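You operate a simulated robot arm through the tools that you are given. There is no shell and no other tool.

Carry out the task below with a simulated robot arm. There is one attempt and no reset: what you move stays moved.

Task
Turn the Rack side bar off and heat the other two bars to 130 C.
Fine: dials first, then the heater switch; watch both Ready lamps come on; leave the dwell dial and the air lever.

The check looks at the end state, three seconds after you hand in, the way a careful person would. Anything else that was tipped, shoved, dropped, spilled or broken makes it a failure.

Robot
A 7-joint arm with a two-finger parallel gripper, fixed in place. Base frame: the origin is at the foot of the arm, x ahead of it, y to its left, z up. Lengths are in m, angles in degrees, forces in N, time in s.
With the tool pointing down near the work surface it reaches from about 0.44 to 0.92 m from the base axis. Its first joint turns from -143.0 to 143.0 degrees. Payload 3 kg.
Tool frame: the origin (TCP) lies between the finger pads and is the grasp point; the fingertips stand 0.03 m ahead of it; z points along the fingers, y is the line along which they close. The gripper opens to 0.094 m. The fingers are 0.028 m wide and 0.01 m thick; the gripper's body (0.05 by 0.096 m) begins 0.055 m behind the TCP.
Orientation is that of the tool frame in the base frame, as a unit quaternion [w, x, y, z]. With the fingers straight down and closing along the base's y, the tool's x points along the base's -x, its y along +y and its z along -z.

Tools
- The arm moves only by the tool drive_tool. Its argument "plan" is a list of rows, each a list of 3 entries, a list of its own where there are three numbers: the gripper command, from -1 (shut) to 1 (fully open), values between in proportion, then the shift along the base's x, y, z in m, then the turn, a rotation vector about the base's x, y, z in degrees. In form: [[grip, [tx, ty, tz], [rx, ry, rz]], ...]. A call has 1 to 20 rows; each row shifts and turns the commanded pose from where the row before left it. Each row takes 0.2 s and may step no farther than 0.05 m and 8.6 degrees from the row before; otherwise, or with a gripper value out of range, the whole call is refused. Where a pose cannot be reached the arm comes as near as it can. A force on the tool above 50 N (or 10 N above the force at the start of the call, whichever is more), or a blocked arm, ends the call early, and 0.2 s more pass. Each finger travels about 0.072 m/s and halts on what it meets, pressing with about 27 N; the grip force reading is that of the motor and also rises with nothing between the fingers. The clock runs only during rows and for 0.2 s after the last one: add rows that do not move to give the fingers time. It gives the time, the measured TCP pose, the force on the tool (base axes), the opening and the grip force at its end, in the units of the frame above (readings bear some noise), with the torque about the TCP (base axes, N m) and any sound that the robot's microphone picked up, and new pictures: "views" is both (left out), scene, wrist or none.
- Cameras (640 x 400 px; columns grow to the right, rows downward): "scene" is fixed at [0.0393, 0.6599, 1.3941]; the picture's right is [-0.61, -0.79, 0.00], its down [-0.34, 0.26, -0.90] and it looks along [0.72, -0.55, -0.43] (base axes); focal length 355 px, centre (320, 200). "wrist" rides on the gripper at [0.076, 0.014, -0.103] in the tool frame; the picture's right is [-0.18, 0.98, 0.00], its down [-0.75, -0.14, -0.64] and it looks along [-0.63, -0.12, 0.77] (tool axes); focal length 243 px, centre (320, 200). There is no depth. A picture from a camera that has moved, and an enlarged one, comes with that camera's place and axes in the base frame and with its lens. The place of the scene camera against the robot may be out by one fixed shift of up to 0.018 m in any direction.
- close_up(camera, box): a new picture of the part [left, top, right, bottom] of that camera's present view, enlarged. No time passes.
- hand_in(): hands the job in; it is judged then, once.

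Nothing tells you positions but the pictures and the camera data. Unless the task says otherwise, let go and move clear before handing in.

The tools are called as a command line: name --argument value ..., lists and objects as JSON in quotes. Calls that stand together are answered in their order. drive_tool: Moves the arm, as the interface text tells. Its arguments: {"type":"object","properties":{"plan":{"type":"array","items":{"type":"array"}},"views":{"type":"string","enum":["both","scene","wrist","none"]}},"required":["plan"]} The other tools are called the same way: close_up (camera, box) takes an enlarged picture of a part of a camera's view; hand_in () hands the job in.

At the start:

```text
time_s: 0.0
tcp_pos: [0.6145, 0.1152, 1.111]
ee_rot: [0.0, 0.0, 1.0, -0.001]
contact_force: [-0.5, 0.6, 1.0]
moment: [0.03, 0.02, 0.01]
width: 0.0938
grasp_force: 0.1
```

scene: 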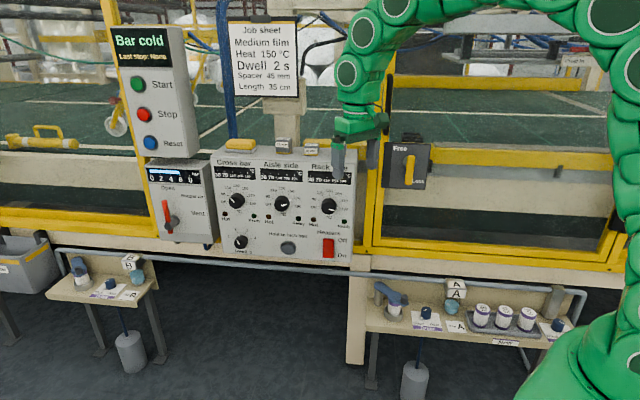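
wrist: 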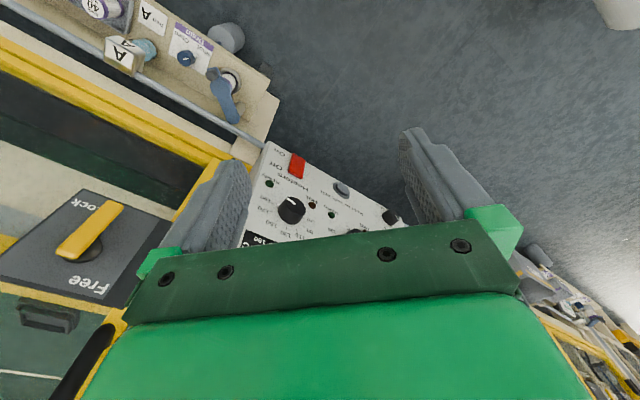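

I see a heater panel with three dials (Cross bar, Aisle side, Rack side), a dwell dial at lower left, and a red heaters switch. I'll take close-ups before moving.

close_up --camera "scene" --box '[205, 145, 365, 265]'

close_up --camera "scene" --box '[100, 10, 310, 160]'

close_up --camera "wrist" --box '[230, 130, 420, 250]'

```text
3.33 times, centred on (285, 205) of scene
camera zoom: at [0.0393, 0.6599, 1.3941], right [-0.61, -0.79, 0.0], down [-0.34, 0.26, -0.9], along [0.72, -0.55, -0.43], focal length 1184 px, centre (437, 183)
```

zoom: 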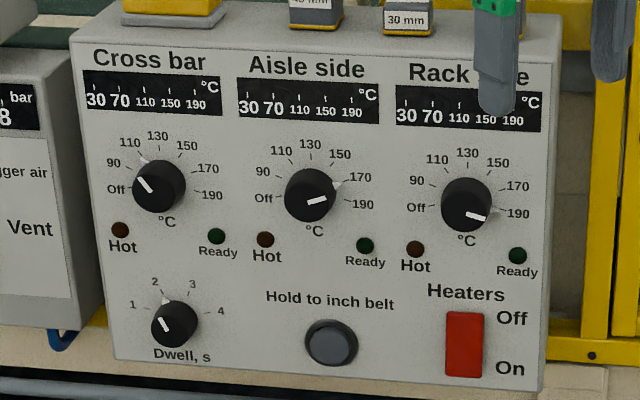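

```text
2.67 times, centred on (205, 85) of scene
camera zoom: at [0.0393, 0.6599, 1.3941], right [-0.61, -0.79, 0.0], down [-0.34, 0.26, -0.9], along [0.72, -0.55, -0.43], focal length 947 px, centre (627, 507)
```

zoom: 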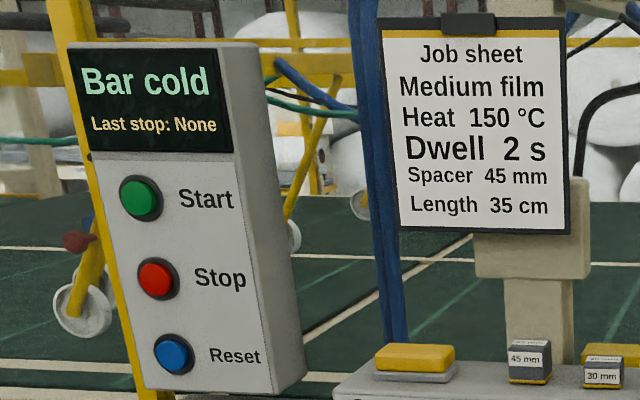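

```text
3.33 times, centred on (325, 190) of wrist
camera zoom: at [0.538, 0.1287, 1.214], right [0.18, 0.98, 0.0], down [0.75, -0.14, 0.64], along [0.63, -0.12, -0.77], focal length 809 px, centre (303, 233)
```

zoom: 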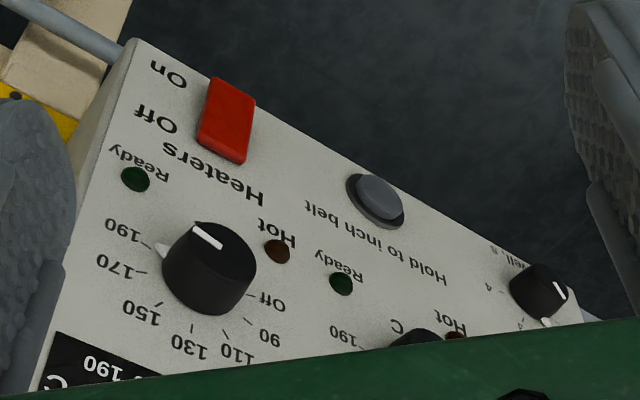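

The Rack dial is at about (0.83, 0.02, 0.88) on a panel facing roughly -x, with text running toward -y. Rack points near 190, Aisle near 170 and Cross near 110. I'll turn the tool to point at the panel (+x) while backing off slightly.

drive_tool --plan '[[0, [-0.01, 0, 0], [0, -8.18, 0]], [0, [-0.01, 0, 0], [0, -8.18, 0]], [0, [-0.01, 0, 0], [0, -8.18, 0]], [0, [-0.01, 0, 0], [0, -8.18, 0]], [0, [-0.01, 0, 0], [0, -8.18, 0]], [0, [-0.01, 0, 0], [0, -8.18, 0]], [0, [-0.01, 0, 0], [0, -8.18, 0]], [0, [-0.01, 0, 0], [0, -8.18, 0]], [0, [-0.01, 0, 0], [0, -8.18, 0]], [0, [-0.01, 0, 0], [0, -8.18, 0]], [0, [-0.01, 0, 0], [0, -8.2, 0]], [0, [0, 0, 0], [0, 0, 0]]]'

```text
time_s: 2.6
tcp_pos: [0.5927, 0.1096, 1.2317]
ee_rot: [0.618, 0.0, 0.786, 0.0]
contact_force: [0.4, 0.8, -0.4]
moment: [-0.01, 0.0, -0.03]
width: 0.0472
grasp_force: 0.0
out of reach, approached as far as the arm can: row 7, 8, 9, 10, 11
camera wrist: at [0.4744, 0.122, 1.1822], right [0.04, 0.98, 0.18], down [-0.45, -0.14, 0.88], along [0.89, -0.12, 0.43], focal length 243 px, centre (320, 200)
```

scene: 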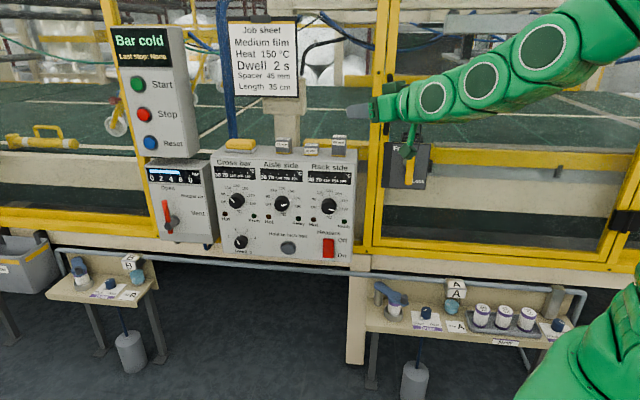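
wrist: 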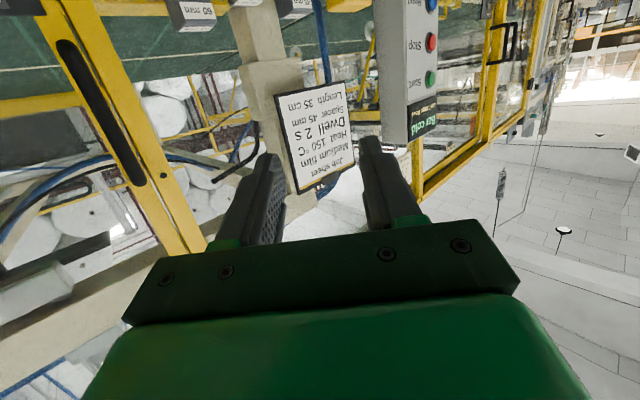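

The horizontal pose isn't reachable that close in, so I need to go further out in x. The panel is now unobstructed, so I'll take a close-up of it and move forward.

close_up --camera "scene" --box '[205, 145, 365, 265]'

drive_tool --plan '[[0, [0.03, 0, 0], [0, 0, 0]], [0, [0.03, 0, 0], [0, 0, 0]], [0, [0.03, 0, 0], [0, 0, 0]], [0, [0, 0, 0], [0, 0, 0]]]'

```text
3.33 times, centred on (285, 205) of scene
camera zoom: at [0.0393, 0.6599, 1.3941], right [-0.61, -0.79, 0.0], down [-0.34, 0.26, -0.9], along [0.72, -0.55, -0.43], focal length 1184 px, centre (437, 183)
```

zoom: 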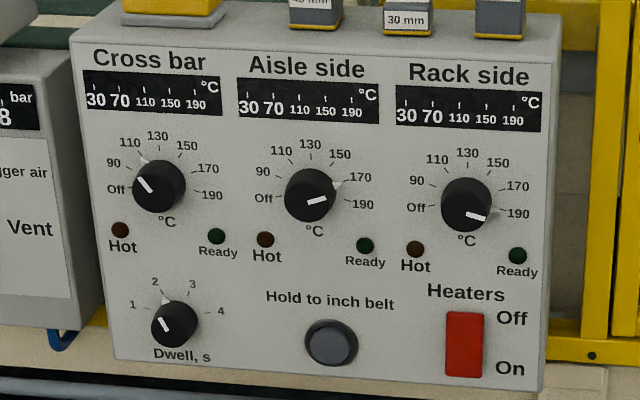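

```text
time_s: 3.6
tcp_pos: [0.6825, 0.1082, 1.2322]
ee_rot: [0.636, 0.0, 0.771, 0.0]
contact_force: [0.0, 0.1, -0.3]
moment: [-0.03, 0.02, 0.01]
width: 0.0471
grasp_force: 0.0
camera wrist: at [0.5662, 0.1213, 1.1765], right [0.03, 0.98, 0.18], down [-0.49, -0.14, 0.86], along [0.87, -0.12, 0.47], focal length 243 px, centre (320, 200)
```

scene: 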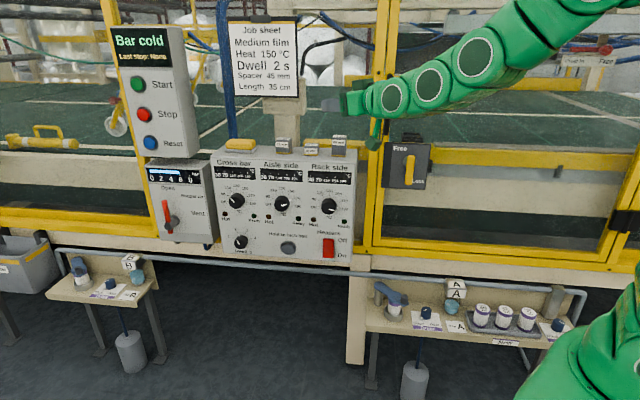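
wrist: 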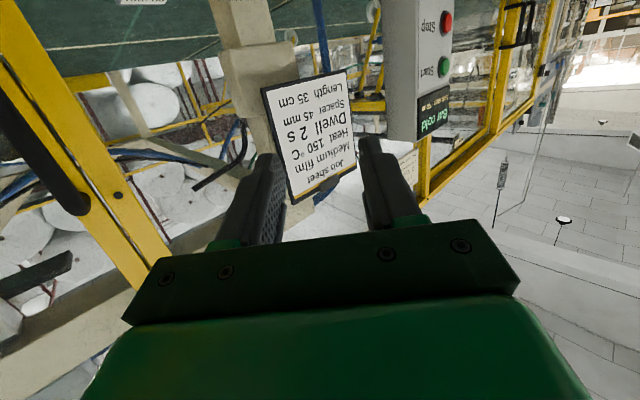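

Moves are counted from the reached pose. Next I'll level the tool and go down in front of the Rack dial, keeping well off the panel.

drive_tool --plan '[[0, [-0.005, -0.01, -0.04], [0, -1.5, 0]], [0, [-0.005, -0.01, -0.04], [0, -1.5, 0]], [0, [-0.005, -0.01, -0.04], [0, -1.5, 0]], [0, [-0.005, -0.01, -0.04], [0, -1.5, 0]], [0, [0, -0.01, -0.04], [0, -1.5, 0]], [0, [0, -0.01, -0.04], [0, -1.5, 0]], [0, [0, -0.01, -0.04], [0, -1.5, 0]], [0, [0, -0.01, -0.03], [0, -0.5, 0]], [0, [0, 0, 0], [0, 0, 0]]]'

```text
time_s: 5.6
tcp_pos: [0.7001, 0.0735, 1.1311]
ee_rot: [0.678, 0.0, 0.735, 0.0]
contact_force: [0.3, 0.1, 0.3]
moment: [0.0, 0.01, -0.02]
width: 0.047
grasp_force: 0.1
out of reach, approached as far as the arm can: row 2, 3, 4, 5, 6, 7, 8
camera wrist: at [0.5914, 0.0869, 1.063], right [0.02, 0.98, 0.18], down [-0.58, -0.14, 0.8], along [0.82, -0.12, 0.57], focal length 243 px, centre (320, 200)
```

scene: 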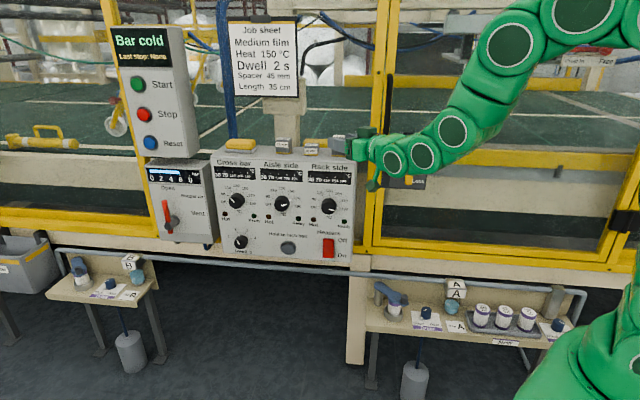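
wrist: 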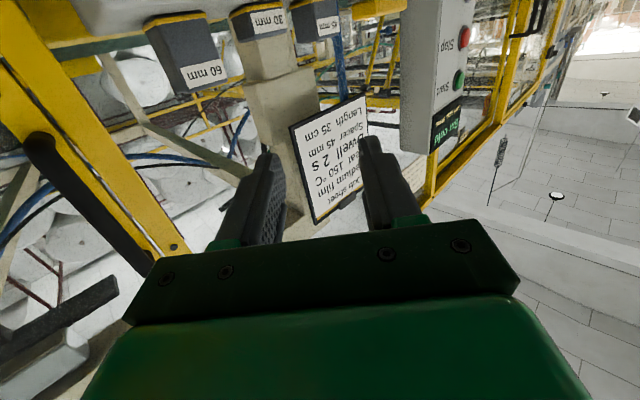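

The arm is limited here, possibly by being too close in x for a level tool. I'll go a bit further out and try to descend again, checking what it reaches.

drive_tool --plan '[[0, [0.03, -0.02, 0], [0, 0, 0]], [0, [0.02, -0.02, -0.02], [0, 0, 0]], [0, [0, -0.01, -0.03], [0, 0, 0]], [0, [0, 0, -0.03], [0, 0, 0]], [0, [0, 0, -0.03], [0, 0, 0]], [0, [0, 0, 0], [0, 0, 0]]]'

```text
time_s: 7.0
tcp_pos: [0.7505, 0.019, 1.0212]
ee_rot: [0.682, -0.001, 0.732, 0.0]
contact_force: [0.3, -0.3, 0.4]
moment: [0.0, -0.03, 0.0]
width: 0.0468
grasp_force: 0.1
camera wrist: at [0.6417, 0.0336, 0.9523], right [0.01, 0.98, 0.18], down [-0.59, -0.14, 0.8], along [0.81, -0.12, 0.57], focal length 243 px, centre (320, 200)
```

scene: 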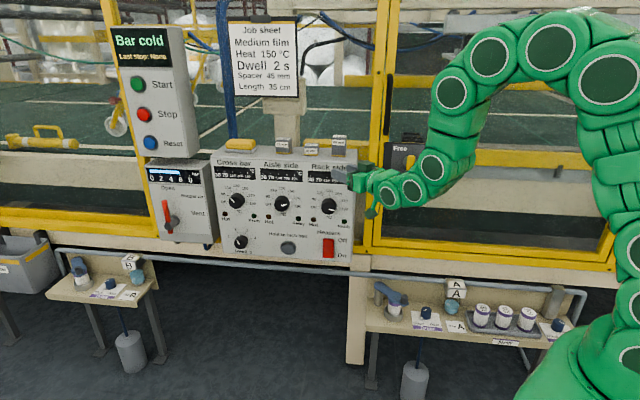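
wrist: 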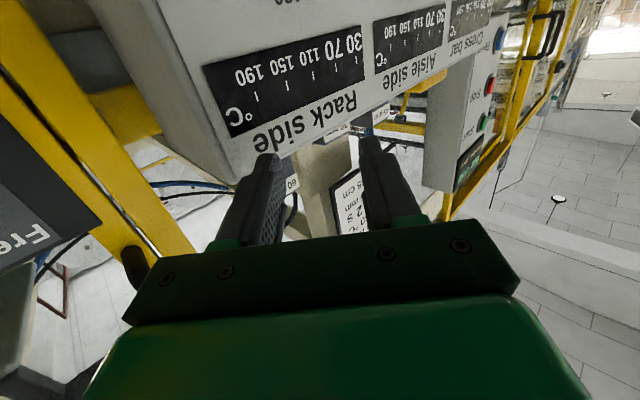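

Level descent works from here. Before getting closer I'll measure the panel face from both cameras.

close_up --camera "wrist" --box '[180, 0, 520, 212]'

close_up --camera "scene" --box '[205, 145, 365, 265]'

```text
1.88 times, centred on (350, 106) of wrist
camera zoom: at [0.6417, 0.0336, 0.9523], right [0.01, 0.98, 0.18], down [-0.59, -0.14, 0.8], along [0.81, -0.12, 0.57], focal length 457 px, centre (264, 377)
```

zoom: 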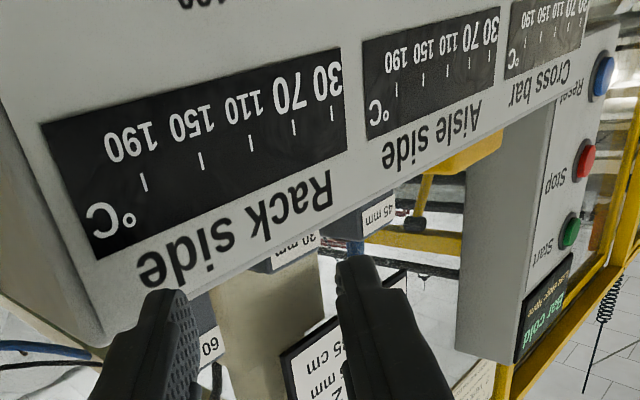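

```text
3.33 times, centred on (285, 205) of scene
camera zoom: at [0.0393, 0.6599, 1.3941], right [-0.61, -0.79, 0.0], down [-0.34, 0.26, -0.9], along [0.72, -0.55, -0.43], focal length 1184 px, centre (437, 183)
```

zoom: 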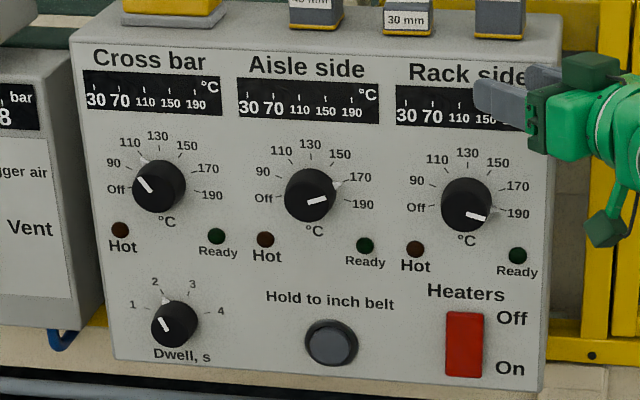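

The two views show the panel is yawed: its face runs along about (0.72, 0.69) and it faces (-0.69, 0.72). So the approach direction is about -46° from +x. I'll level the tool, swing it to that heading and back away in front of the Rack dial.

drive_tool --plan '[[0, [-0.01, 0.03, 0], [0, -4, 0]], [0, [-0.01, 0.03, 0], [0, 0, -7.67]], [0, [-0.01, 0.03, 0], [0, 0, -7.67]], [0, [-0.01, 0.03, 0], [0, 0, -7.67]], [0, [0, 0.01, -0.02], [0, 0, -7.67]], [0, [0, 0, -0.02], [0, 0, -7.67]], [0, [0, 0, -0.02], [0, 0, -7.67]], [0, [0, 0, 0], [0, 0, 0]]]'

```text
time_s: 8.8
tcp_pos: [0.7094, 0.1522, 0.9599]
ee_rot: [0.649, 0.277, 0.652, -0.278]
contact_force: [0.1, 0.4, 1.1]
moment: [-0.03, -0.02, 0.01]
width: 0.0471
grasp_force: 0.1
camera wrist: at [0.6472, 0.2346, 0.8831], right [0.71, 0.68, 0.18], down [-0.54, 0.36, 0.76], along [0.45, -0.63, 0.63], focal length 243 px, centre (320, 200)
```

scene: 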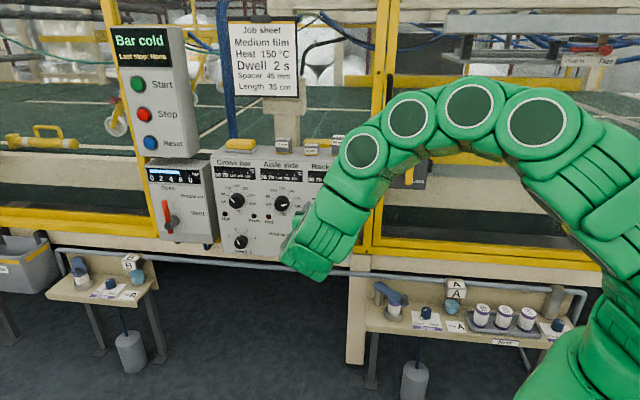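
wrist: 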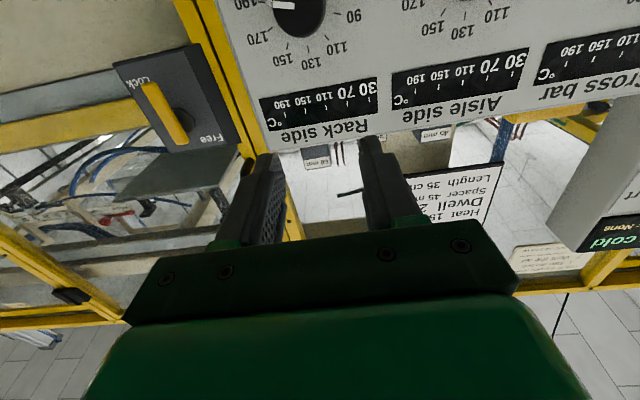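

I'm now facing the panel and will lower to the Rack dial's height and look at the face straight on.

drive_tool --plan '[[0, [-0.004, -0.004, -0.03], [0, 0, 0]], [0, [-0.004, -0.004, -0.03], [0, 0, 0]], [0, [0, 0, -0.025], [0, 0, 0]], [0, [0, 0, 0], [0, 0, 0]]]' --views "wrist"

close_up --camera "wrist" --box '[200, 0, 480, 175]'

```text
time_s: 9.8
tcp_pos: [0.7041, 0.1432, 0.8758]
ee_rot: [0.65, 0.277, 0.651, -0.277]
contact_force: [-0.4, 0.8, -0.2]
moment: [0.0, -0.03, 0.0]
width: 0.0471
grasp_force: 0.0
camera wrist: at [0.6423, 0.2255, 0.7994], right [0.71, 0.68, 0.18], down [-0.55, 0.36, 0.75], along [0.45, -0.63, 0.63], focal length 243 px, centre (320, 200)
```

wrist: 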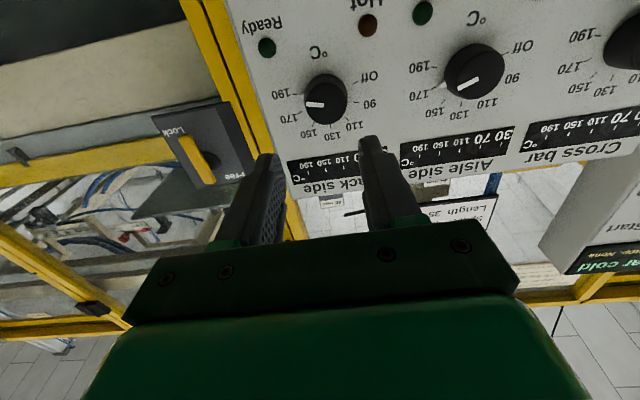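

```text
2.29 times, centred on (340, 88) of wrist
camera zoom: at [0.6423, 0.2255, 0.7994], right [0.71, 0.68, 0.18], down [-0.55, 0.36, 0.75], along [0.45, -0.63, 0.63], focal length 555 px, centre (274, 457)
```

zoom: 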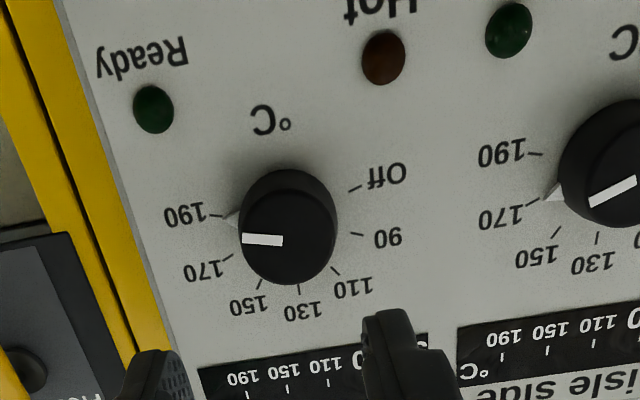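

Straight-on view: the dial scales go 36° per step (Off at -108°, 130 at the top, 190 at +108°). Rack points at 190 and its centre is about 4 mm along the panel and 10 mm above my tool axis, with the face about 0.178 m ahead of the TCP. I'll centre on it, open the gripper and pre-roll the tool clockwise by 54°.

drive_tool --plan '[[0.6, [0.0031, 0.003, 0.0103], [5.343, -5.559, 0]], [0.6, [0, 0, 0], [5.343, -5.559, 0]], [0.6, [0, 0, 0], [5.343, -5.559, 0]], [0.6, [0, 0, 0], [5.343, -5.559, 0]], [0.6, [0, 0, 0], [5.343, -5.559, 0]], [0.6, [0, 0, 0], [5.343, -5.559, 0]], [0.6, [0, 0, 0], [5.343, -5.559, 0]], [0.6, [0, 0, 0], [0, 0, 0]]]'

close_up --camera "wrist" --box '[180, 0, 500, 200]'

```text
time_s: 11.6
tcp_pos: [0.7063, 0.1448, 0.8841]
ee_rot: [0.706, 0.542, 0.454, 0.05]
contact_force: [-0.8, 0.5, 1.3]
moment: [-0.03, 0.02, -0.03]
width: 0.0752
grasp_force: 0.1
camera wrist: at [0.6842, 0.2674, 0.8511], right [0.31, 0.3, 0.9], down [-0.94, -0.02, 0.33], along [0.12, -0.95, 0.28], focal length 243 px, centre (320, 200)
```

scene: 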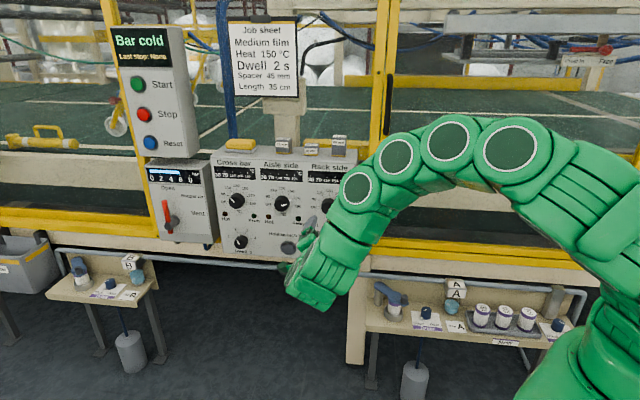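
wrist: 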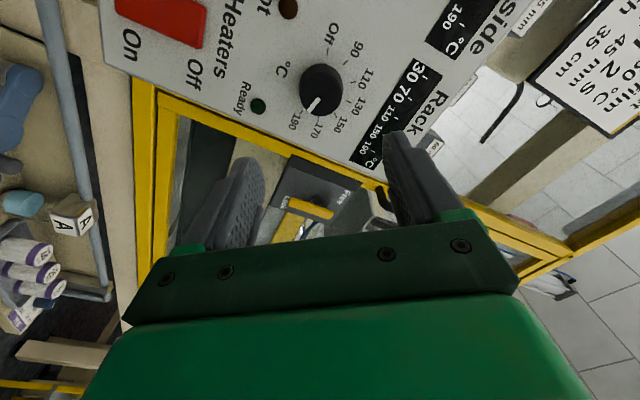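

```text
2.00 times, centred on (340, 100) of wrist
camera zoom: at [0.6842, 0.2674, 0.8511], right [0.31, 0.3, 0.9], down [-0.94, -0.02, 0.33], along [0.12, -0.95, 0.28], focal length 485 px, centre (280, 400)
```

zoom: 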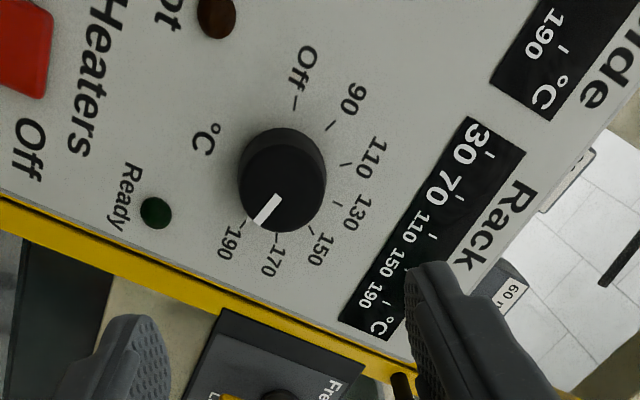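

The tool axis is aligned with the Rack dial within about 2 mm. I'll advance straight in, fingers open either side of the knob.

drive_tool --plan '[[0.6, [0.0243, -0.0252, 0], [0, 0, 0]], [0.6, [0.0243, -0.0252, 0], [0, 0, 0]], [0.6, [0.0243, -0.0252, 0], [0, 0, 0]], [0.6, [0.0174, -0.018, 0.001], [0, 0, 0]], [0.6, [0, 0, 0], [0, 0, 0]]]'

close_up --camera "wrist" --box '[180, 50, 500, 250]'

```text
time_s: 12.8
tcp_pos: [0.7962, 0.0542, 0.8858]
ee_rot: [0.705, 0.541, 0.455, 0.048]
contact_force: [0.1, 0.7, 0.1]
moment: [0.0, 0.02, 0.02]
width: 0.0754
grasp_force: 0.0
camera wrist: at [0.7746, 0.1747, 0.8524], right [0.31, 0.3, 0.9], down [-0.94, -0.02, 0.33], along [0.12, -0.95, 0.28], focal length 243 px, centre (320, 200)
```

scene: 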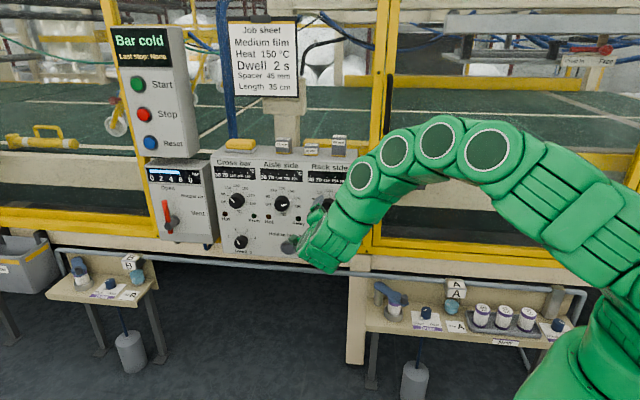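
wrist: 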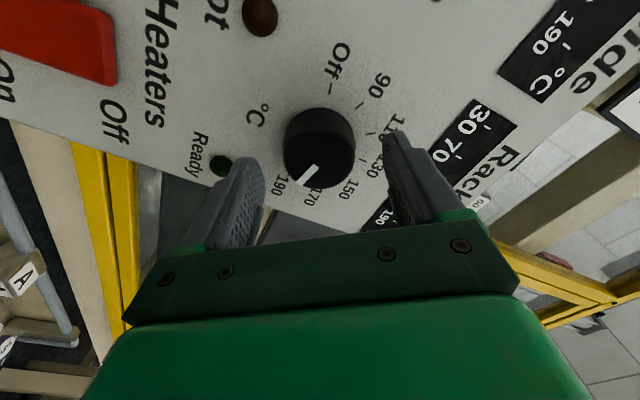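

```text
2.00 times, centred on (340, 150) of wrist
camera zoom: at [0.7746, 0.1747, 0.8524], right [0.31, 0.3, 0.9], down [-0.94, -0.02, 0.33], along [0.12, -0.95, 0.28], focal length 485 px, centre (280, 300)
```

zoom: 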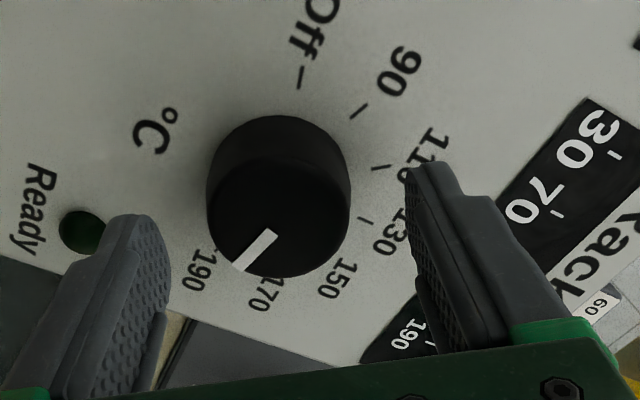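

Alignment is good; fingertips are about 2.2 cm off the face. I'll advance another 1.6 cm and close on the knob.

drive_tool --plan '[[0.6, [0.0058, -0.006, 0], [0, 0, 0]], [0.6, [0.0055, -0.0057, 0], [0, 0, 0]], [0.6, [0, 0, 0], [0, 0, 0]], [-1, [0, 0, 0], [0, 0, 0]], [-1, [0, 0, 0], [0, 0, 0]], [-1, [0, 0, 0], [0, 0, 0]]]' --views "wrist"

close_up --camera "wrist" --box '[180, 50, 500, 250]'

```text
time_s: 14.2
tcp_pos: [0.8082, 0.0418, 0.8864]
ee_rot: [0.705, 0.542, 0.454, 0.049]
contact_force: [-2.6, -2.0, -3.9]
moment: [-0.16, -0.14, 0.22]
width: 0.0458
grasp_force: 44.8
camera wrist: at [0.7856, 0.1627, 0.8524], right [0.31, 0.3, 0.9], down [-0.94, -0.02, 0.33], along [0.12, -0.95, 0.28], focal length 243 px, centre (320, 200)
```

wrist: 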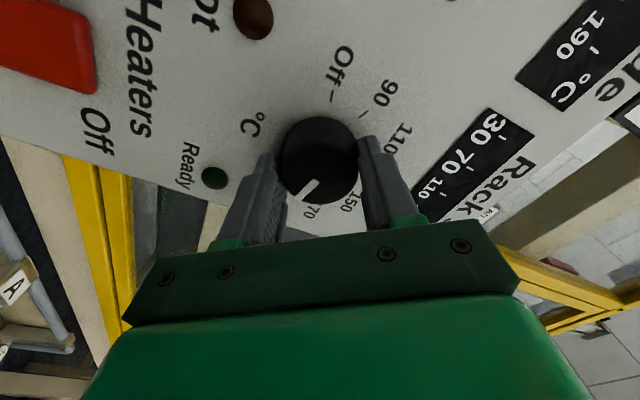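

```text
2.00 times, centred on (340, 150) of wrist
camera zoom: at [0.7856, 0.1627, 0.8524], right [0.31, 0.3, 0.9], down [-0.94, -0.02, 0.33], along [0.12, -0.95, 0.28], focal length 485 px, centre (280, 300)
```

zoom: 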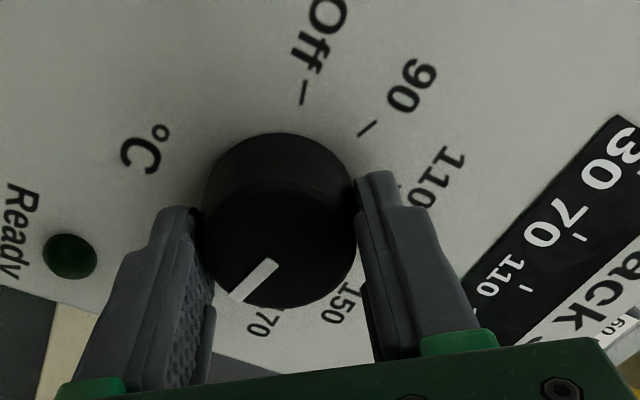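

The knob is held (46 mm). I'll start turning counter-clockwise with a short test.

drive_tool --plan '[[-1, [0, 0, 0], [-4.17, 4.32, 0]], [-1, [0, 0, 0], [-4.17, 4.32, 0]], [-1, [0, 0, 0], [-4.17, 4.32, 0]], [-1, [0, 0, 0], [-4.17, 4.32, 0]], [-1, [0, 0, 0], [0, 0, 0]]]' --views "wrist"

close_up --camera "wrist" --box '[180, 50, 500, 250]'

```text
time_s: 15.4
tcp_pos: [0.8068, 0.0417, 0.8851]
ee_rot: [0.7, 0.434, 0.558, -0.099]
contact_force: [-8.0, 8.5, 1.4]
moment: [-0.51, -0.46, -0.31]
width: 0.0456
grasp_force: 45.4
camera wrist: at [0.7716, 0.1492, 0.8269], right [0.55, 0.53, 0.65], down [-0.8, 0.12, 0.58], along [0.23, -0.84, 0.49], focal length 243 px, centre (320, 200)
```

wrist: 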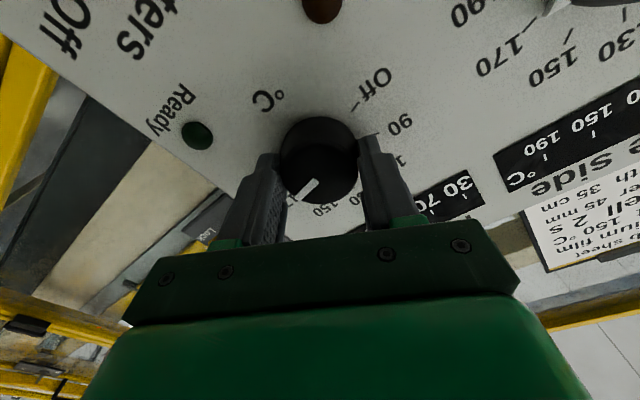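

```text
2.00 times, centred on (340, 150) of wrist
camera zoom: at [0.7716, 0.1492, 0.8269], right [0.55, 0.53, 0.65], down [-0.8, 0.12, 0.58], along [0.23, -0.84, 0.49], focal length 485 px, centre (280, 300)
```

zoom: 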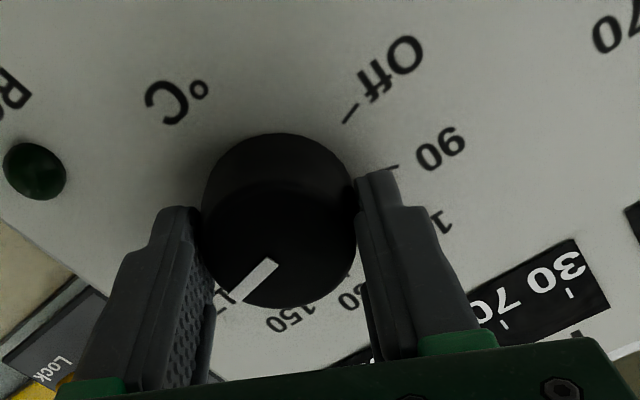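

The knob follows the gripper with no slip. I'll continue the stroke.

drive_tool --plan '[[-1, [0, 0, 0], [-4.86, 5.04, 0]], [-1, [0, 0, 0], [-4.86, 5.04, 0]], [-1, [0, 0, 0], [-4.86, 5.04, 0]], [-1, [0, 0, 0], [-4.86, 5.04, 0]], [-1, [0, 0, 0], [-4.86, 5.04, 0]], [-1, [0, 0, 0], [-4.86, 5.04, 0]], [-1, [0, 0, 0], [-4.86, 5.04, 0]], [-1, [0, 0, 0], [-4.86, 5.04, 0]], [-1, [0, 0, 0], [-4.86, 5.04, 0]], [-1, [0, 0, 0], [-4.86, 5.04, 0]], [-1, [0, 0, 0], [-4.86, 5.04, 0]], [-1, [0, 0, 0], [-4.86, 5.04, 0]], [-1, [0, 0, 0], [0, 0, 0]]]' --views "wrist"

close_up --camera "wrist" --box '[180, 50, 500, 250]'

```text
time_s: 18.2
tcp_pos: [0.8069, 0.0429, 0.885]
ee_rot: [0.454, -0.052, 0.705, -0.542]
contact_force: [27.5, 24.4, -3.5]
moment: [0.03, -0.01, 1.21]
width: 0.0455
grasp_force: 45.1
camera wrist: at [0.6976, 0.0776, 0.8295], right [0.52, 0.5, -0.69], down [-0.07, 0.83, 0.56], along [0.85, -0.24, 0.46], focal length 243 px, centre (320, 200)
```

wrist: 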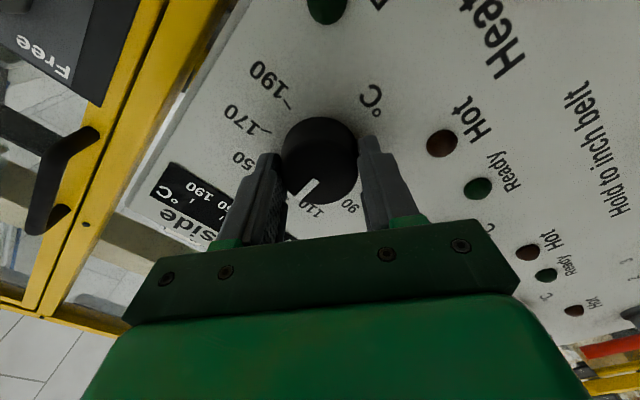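

```text
2.00 times, centred on (340, 150) of wrist
camera zoom: at [0.6976, 0.0776, 0.8295], right [0.52, 0.5, -0.69], down [-0.07, 0.83, 0.56], along [0.85, -0.24, 0.46], focal length 485 px, centre (280, 300)
```

zoom: 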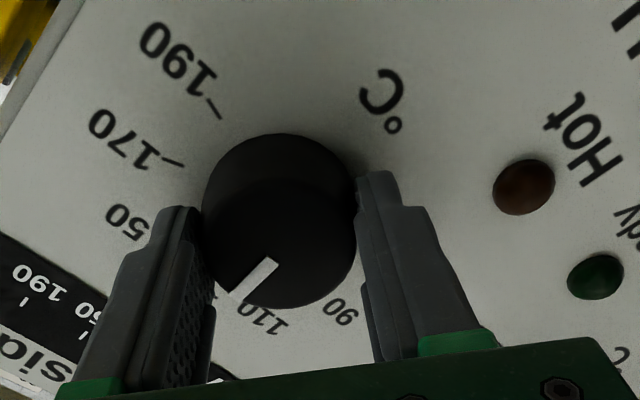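

The knob should now be at about 130 (108° turned), with some side load built up. I'll release, let it relax, and look before rolling back.

drive_tool --plan '[[0.6, [0, 0, 0], [0, 0, 0]], [0.6, [0, 0, 0], [0, 0, 0]], [0.6, [0, 0, 0], [0, 0, 0]]]' --views "wrist"

close_up --camera "wrist" --box '[180, 50, 500, 250]'

```text
time_s: 19.0
tcp_pos: [0.809, 0.0412, 0.8853]
ee_rot: [0.454, -0.049, 0.706, -0.542]
contact_force: [0.2, -0.3, -0.6]
moment: [0.0, -0.02, -0.03]
width: 0.0753
grasp_force: 0.0
camera wrist: at [0.6971, 0.0766, 0.8295], right [0.52, 0.5, -0.69], down [-0.07, 0.83, 0.56], along [0.85, -0.25, 0.46], focal length 243 px, centre (320, 200)
```

wrist: 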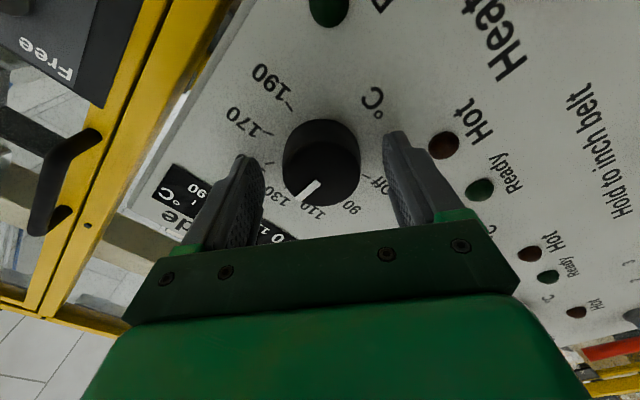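

```text
2.00 times, centred on (340, 150) of wrist
camera zoom: at [0.6971, 0.0766, 0.8295], right [0.52, 0.5, -0.69], down [-0.07, 0.83, 0.56], along [0.85, -0.25, 0.46], focal length 485 px, centre (280, 300)
```

zoom: 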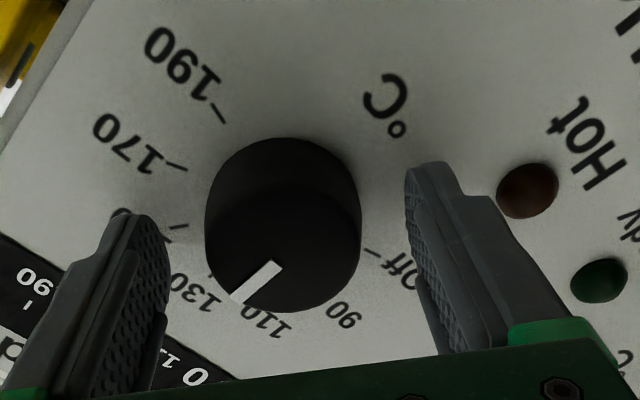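

The knob stayed at 130. I'll roll back clockwise 108° around it and re-grip.

drive_tool --plan '[[0.6, [0, 0, 0], [5.37, -5.54, 0]], [0.6, [0, 0, 0], [5.37, -5.54, 0]], [0.6, [0, 0, 0], [5.37, -5.54, 0]], [0.6, [0, 0, 0], [5.37, -5.54, 0]], [0.6, [0, 0, 0], [5.37, -5.54, 0]], [0.6, [0, 0, 0], [5.37, -5.54, 0]], [0.6, [0, 0, 0], [5.37, -5.54, 0]], [0.6, [0, 0, 0], [5.37, -5.54, 0]], [0.6, [0, 0, 0], [5.37, -5.54, 0]], [0.6, [0, 0, 0], [5.37, -5.54, 0]], [0.6, [0, 0, 0], [5.37, -5.54, 0]], [0.6, [0, 0, 0], [5.37, -5.54, 0]], [0.6, [0, 0, 0], [5.37, -5.54, 0]], [0.6, [0, 0, 0], [5.37, -5.54, 0]], [0.6, [0, 0, 0], [0, 0, 0]]]' --views "wrist"

close_up --camera "wrist" --box '[180, 50, 500, 250]'

```text
time_s: 22.2
tcp_pos: [0.8075, 0.041, 0.8848]
ee_rot: [0.704, 0.542, 0.456, 0.051]
contact_force: [-0.3, 0.5, -0.1]
moment: [-0.04, -0.02, 0.03]
width: 0.0753
grasp_force: 0.1
camera wrist: at [0.785, 0.1629, 0.8519], right [0.31, 0.3, 0.9], down [-0.94, -0.02, 0.33], along [0.12, -0.95, 0.27], focal length 243 px, centre (320, 200)
```

wrist: 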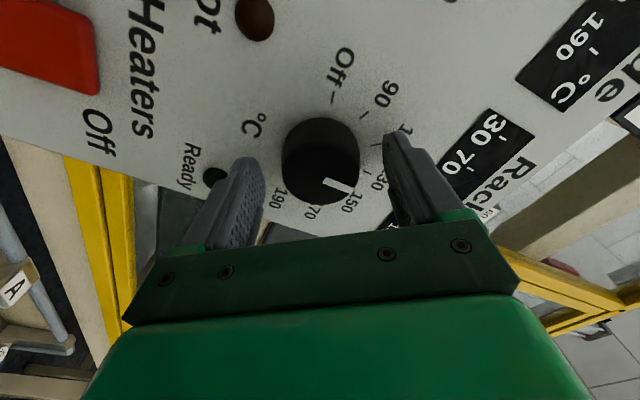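

```text
2.00 times, centred on (340, 150) of wrist
camera zoom: at [0.785, 0.1629, 0.8519], right [0.31, 0.3, 0.9], down [-0.94, -0.02, 0.33], along [0.12, -0.95, 0.27], focal length 485 px, centre (280, 300)
```

zoom: 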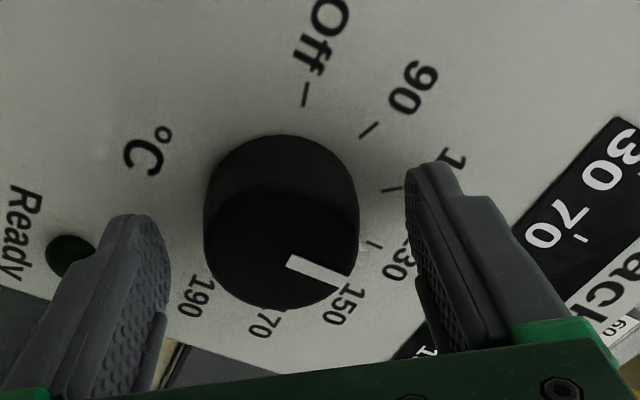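

The pointer line is right at 130, so nothing slipped. I'll grip and turn another 108° to Off.

drive_tool --plan '[[-1, [0, 0, 0], [0, 0, 0]], [-1, [0, 0, 0], [0, 0, 0]], [-1, [0, 0, 0], [0, 0, 0]], [-1, [0, 0, 0], [-5.37, 5.54, 0]], [-1, [0, 0, 0], [-5.37, 5.54, 0]], [-1, [0, 0, 0], [-5.37, 5.54, 0]], [-1, [0, 0, 0], [-5.37, 5.54, 0]], [-1, [0, 0, 0], [-5.37, 5.54, 0]], [-1, [0, 0, 0], [-5.37, 5.54, 0]], [-1, [0, 0, 0], [-5.37, 5.54, 0]], [-1, [0, 0, 0], [-5.37, 5.54, 0]], [-1, [0, 0, 0], [-5.37, 5.54, 0]], [-1, [0, 0, 0], [-5.37, 5.54, 0]], [-1, [0, 0, 0], [-5.37, 5.54, 0]], [-1, [0, 0, 0], [-5.37, 5.54, 0]], [-1, [0, 0, 0], [0, 0, 0]]]' --views "wrist"

close_up --camera "wrist" --box '[180, 50, 500, 250]'

```text
time_s: 25.6
tcp_pos: [0.8078, 0.0425, 0.8854]
ee_rot: [0.522, 0.044, 0.707, -0.476]
contact_force: [16.6, 15.9, -12.1]
moment: [-0.11, -0.09, 1.54]
width: 0.0457
grasp_force: 44.8
camera wrist: at [0.7093, 0.0892, 0.8172], right [0.63, 0.61, -0.47], down [-0.19, 0.71, 0.68], along [0.75, -0.34, 0.56], focal length 243 px, centre (320, 200)
```

wrist: 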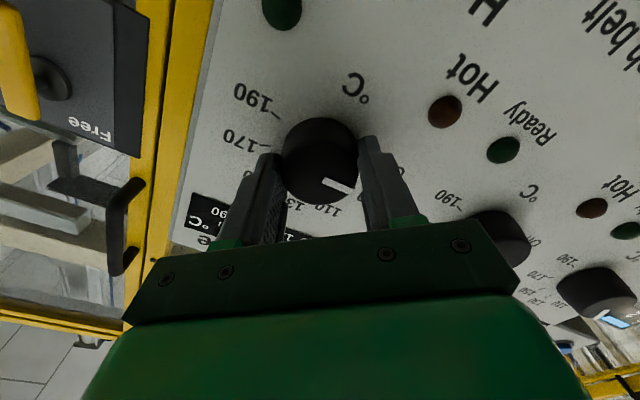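

```text
2.00 times, centred on (340, 150) of wrist
camera zoom: at [0.7093, 0.0892, 0.8172], right [0.63, 0.61, -0.47], down [-0.19, 0.71, 0.68], along [0.75, -0.34, 0.56], focal length 485 px, centre (280, 300)
```

zoom: 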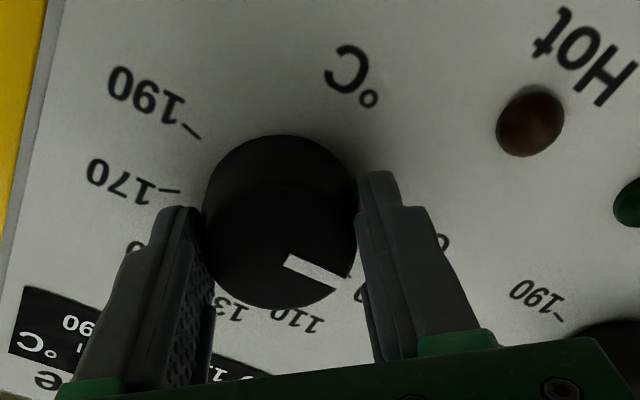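

I've turned 92.6° of the 108°. I'll finish the last ~15.5°.

drive_tool --plan '[[-1, [0, 0, 0], [-5.4, 5.57, 0]], [-1, [0, 0, 0], [-5.4, 5.57, 0]], [-1, [0, 0, 0], [0, 0, 0]], [0.6, [0, 0, 0], [0, 0, 0]], [0.6, [0, 0, 0], [0, 0, 0]], [0.6, [0, 0, 0], [0, 0, 0]]]' --views "wrist"

close_up --camera "wrist" --box '[180, 50, 500, 250]'

```text
time_s: 27.0
tcp_pos: [0.8062, 0.0424, 0.8852]
ee_rot: [0.453, -0.05, 0.705, -0.543]
contact_force: [0.4, 0.7, -0.3]
moment: [0.05, 0.0, 0.0]
width: 0.0752
grasp_force: 0.0
camera wrist: at [0.6967, 0.0768, 0.8297], right [0.52, 0.5, -0.69], down [-0.07, 0.83, 0.56], along [0.85, -0.24, 0.46], focal length 243 px, centre (320, 200)
```

wrist: 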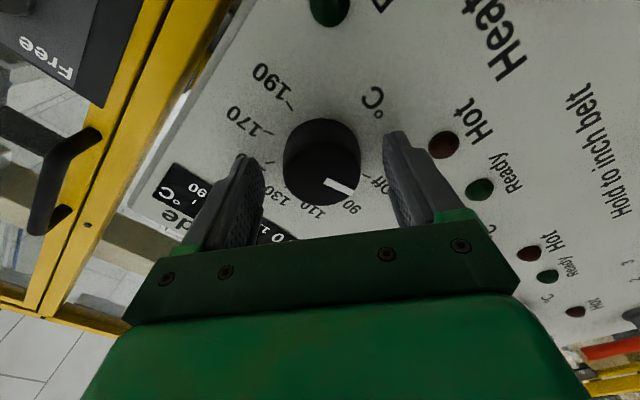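

```text
2.00 times, centred on (340, 150) of wrist
camera zoom: at [0.6967, 0.0768, 0.8297], right [0.52, 0.5, -0.69], down [-0.07, 0.83, 0.56], along [0.85, -0.24, 0.46], focal length 485 px, centre (280, 300)
```

zoom: 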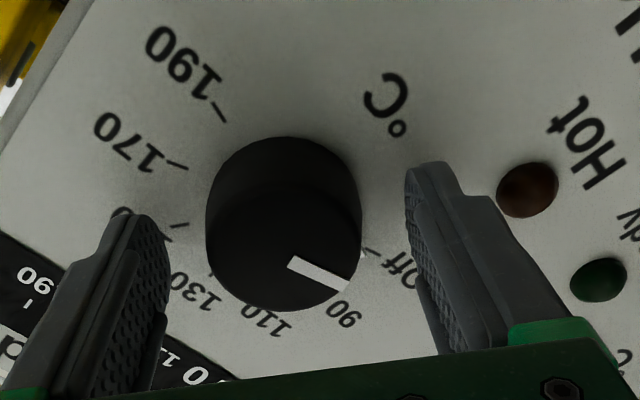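

The Rack pointer is at the Off tick. I'll back straight out and roll to neutral to check it face on.

drive_tool --plan '[[0.6, [-0.0139, 0.0144, 0], [0, 0, 0]], [0.6, [-0.0278, 0.0288, 0], [0, 0, 0]], [0.6, [-0.0278, 0.0288, 0], [0, 0, 0]], [0.6, [-0.0278, 0.0288, 0], [0, 0, 0]], [0.6, [0, 0, 0], [5.37, -5.54, 0]], [0.6, [0, 0, 0], [5.37, -5.54, 0]], [0.6, [0, 0, 0], [5.37, -5.54, 0]], [0.6, [0, 0, 0], [5.37, -5.54, 0]], [0.6, [0, 0, 0], [5.37, -5.54, 0]], [0.6, [0, 0, 0], [5.37, -5.54, 0]], [0.6, [0, 0, 0], [5.37, -5.54, 0]], [0.6, [0, 0, 0], [0, 0, 0]]]' --views "wrist"

close_up --camera "wrist" --box '[210, 0, 530, 200]'

```text
time_s: 29.6
tcp_pos: [0.7102, 0.1419, 0.8855]
ee_rot: [0.65, 0.276, 0.652, -0.276]
contact_force: [0.9, -0.5, 0.3]
moment: [0.02, 0.02, 0.03]
width: 0.0751
grasp_force: 0.1
camera wrist: at [0.6483, 0.2247, 0.8098], right [0.71, 0.68, 0.18], down [-0.55, 0.36, 0.76], along [0.45, -0.63, 0.63], focal length 243 px, centre (320, 200)
```

wrist: 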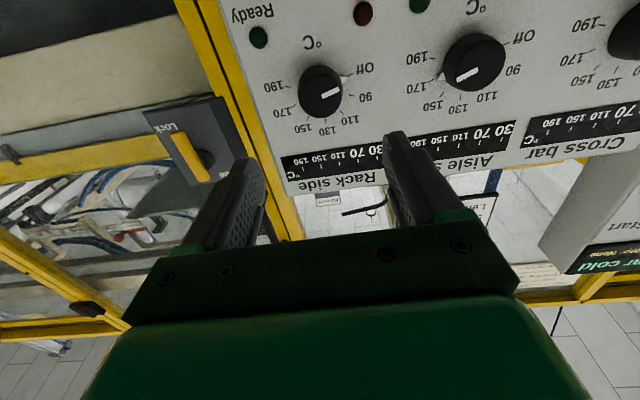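

```text
2.00 times, centred on (370, 100) of wrist
camera zoom: at [0.6483, 0.2247, 0.8098], right [0.71, 0.68, 0.18], down [-0.55, 0.36, 0.76], along [0.45, -0.63, 0.63], focal length 485 px, centre (220, 400)
```

zoom: 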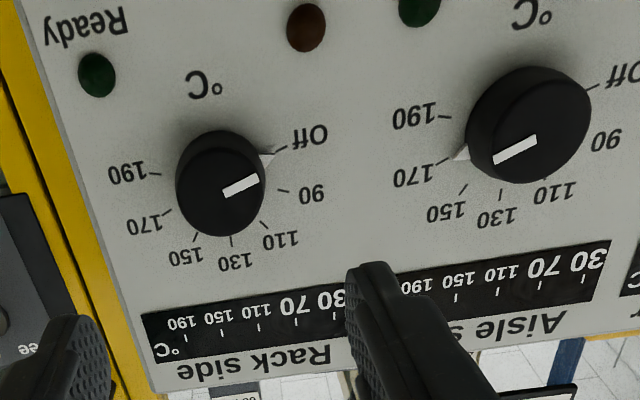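

The Rack pointer sits on Off. Next is the Aisle dial, about 0.148 m along the panel; I'll move parallel to the face at this standoff.

drive_tool --plan '[[0.6, [0.0265, 0.0257, 0], [0, 0, 0]], [0.6, [0.0265, 0.0257, 0], [0, 0, 0]], [0.6, [0.0265, 0.0257, 0], [0, 0, 0]], [0.6, [0.0265, 0.0257, 0.001], [0, 0, 0]], [0.6, [0, 0, 0], [0, 0, 0]]]'

close_up --camera "wrist" --box '[180, 0, 500, 200]'

```text
time_s: 30.8
tcp_pos: [0.8178, 0.2456, 0.8873]
ee_rot: [0.649, 0.275, 0.653, -0.277]
contact_force: [0.2, 0.7, 0.1]
moment: [0.01, 0.0, -0.01]
width: 0.0753
grasp_force: 0.0
camera wrist: at [0.7556, 0.3281, 0.8099], right [0.71, 0.68, 0.18], down [-0.54, 0.36, 0.76], along [0.45, -0.63, 0.63], focal length 243 px, centre (320, 200)
```

scene: 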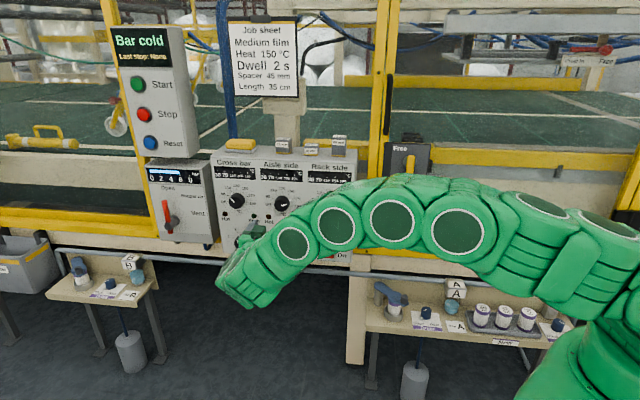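
wrist: 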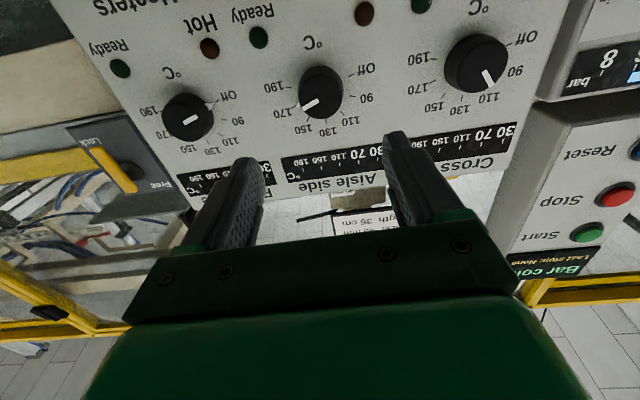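

```text
2.00 times, centred on (340, 100) of wrist
camera zoom: at [0.7556, 0.3281, 0.8099], right [0.71, 0.68, 0.18], down [-0.54, 0.36, 0.76], along [0.45, -0.63, 0.63], focal length 485 px, centre (280, 400)
```

zoom: 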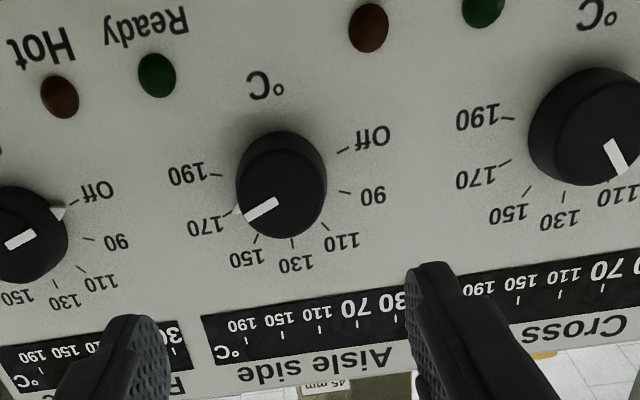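

The Aisle dial is centred on the tool axis within 1 mm; its pointer is about 73° (170). I'll pre-roll -37° and advance most of the way.

drive_tool --plan '[[0.6, [0, 0, 0], [5.13, -5.335, 0]], [0.6, [0, 0, 0], [5.13, -5.335, 0]], [0.6, [0, 0, 0], [5.13, -5.335, 0]], [0.6, [0, 0, 0], [5.13, -5.335, 0]], [0.6, [0, 0, 0], [5.13, -5.335, 0]], [0.6, [0.0208, -0.0216, 0], [0, 0, 0]], [0.6, [0.0208, -0.0216, 0], [0, 0, 0]], [0.6, [0.0208, -0.0216, 0], [0, 0, 0]], [0.6, [0.0208, -0.0216, 0], [0, 0, 0]], [0.6, [0, 0, 0], [0, 0, 0]]]' --views "wrist"

close_up --camera "wrist" --box '[180, 50, 500, 250]'

```text
time_s: 33.0
tcp_pos: [0.8977, 0.1591, 0.887]
ee_rot: [0.705, 0.467, 0.531, -0.055]
contact_force: [-0.3, 1.3, -0.1]
moment: [0.03, -0.01, 0.0]
width: 0.0754
grasp_force: 0.1
camera wrist: at [0.8668, 0.2714, 0.8344], right [0.49, 0.47, 0.74], down [-0.85, 0.07, 0.52], along [0.2, -0.88, 0.43], focal length 243 px, centre (320, 200)
```

wrist: 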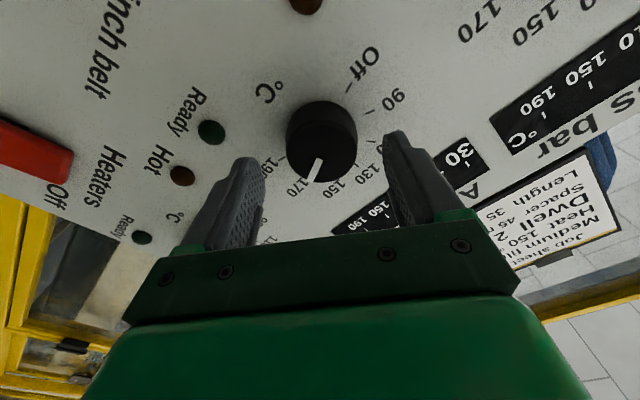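

```text
2.00 times, centred on (340, 150) of wrist
camera zoom: at [0.8668, 0.2714, 0.8344], right [0.49, 0.47, 0.74], down [-0.85, 0.07, 0.52], along [0.2, -0.88, 0.43], focal length 485 px, centre (280, 300)
```

zoom: 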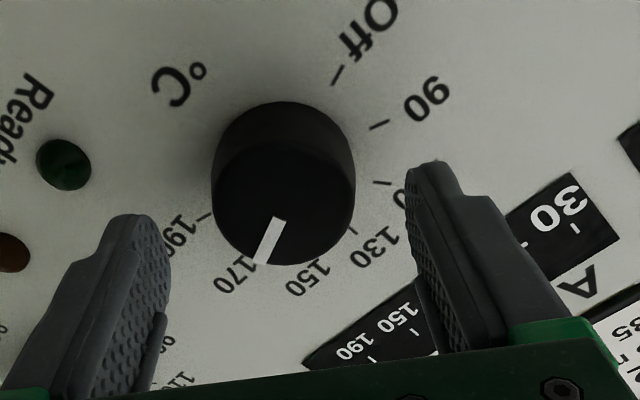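

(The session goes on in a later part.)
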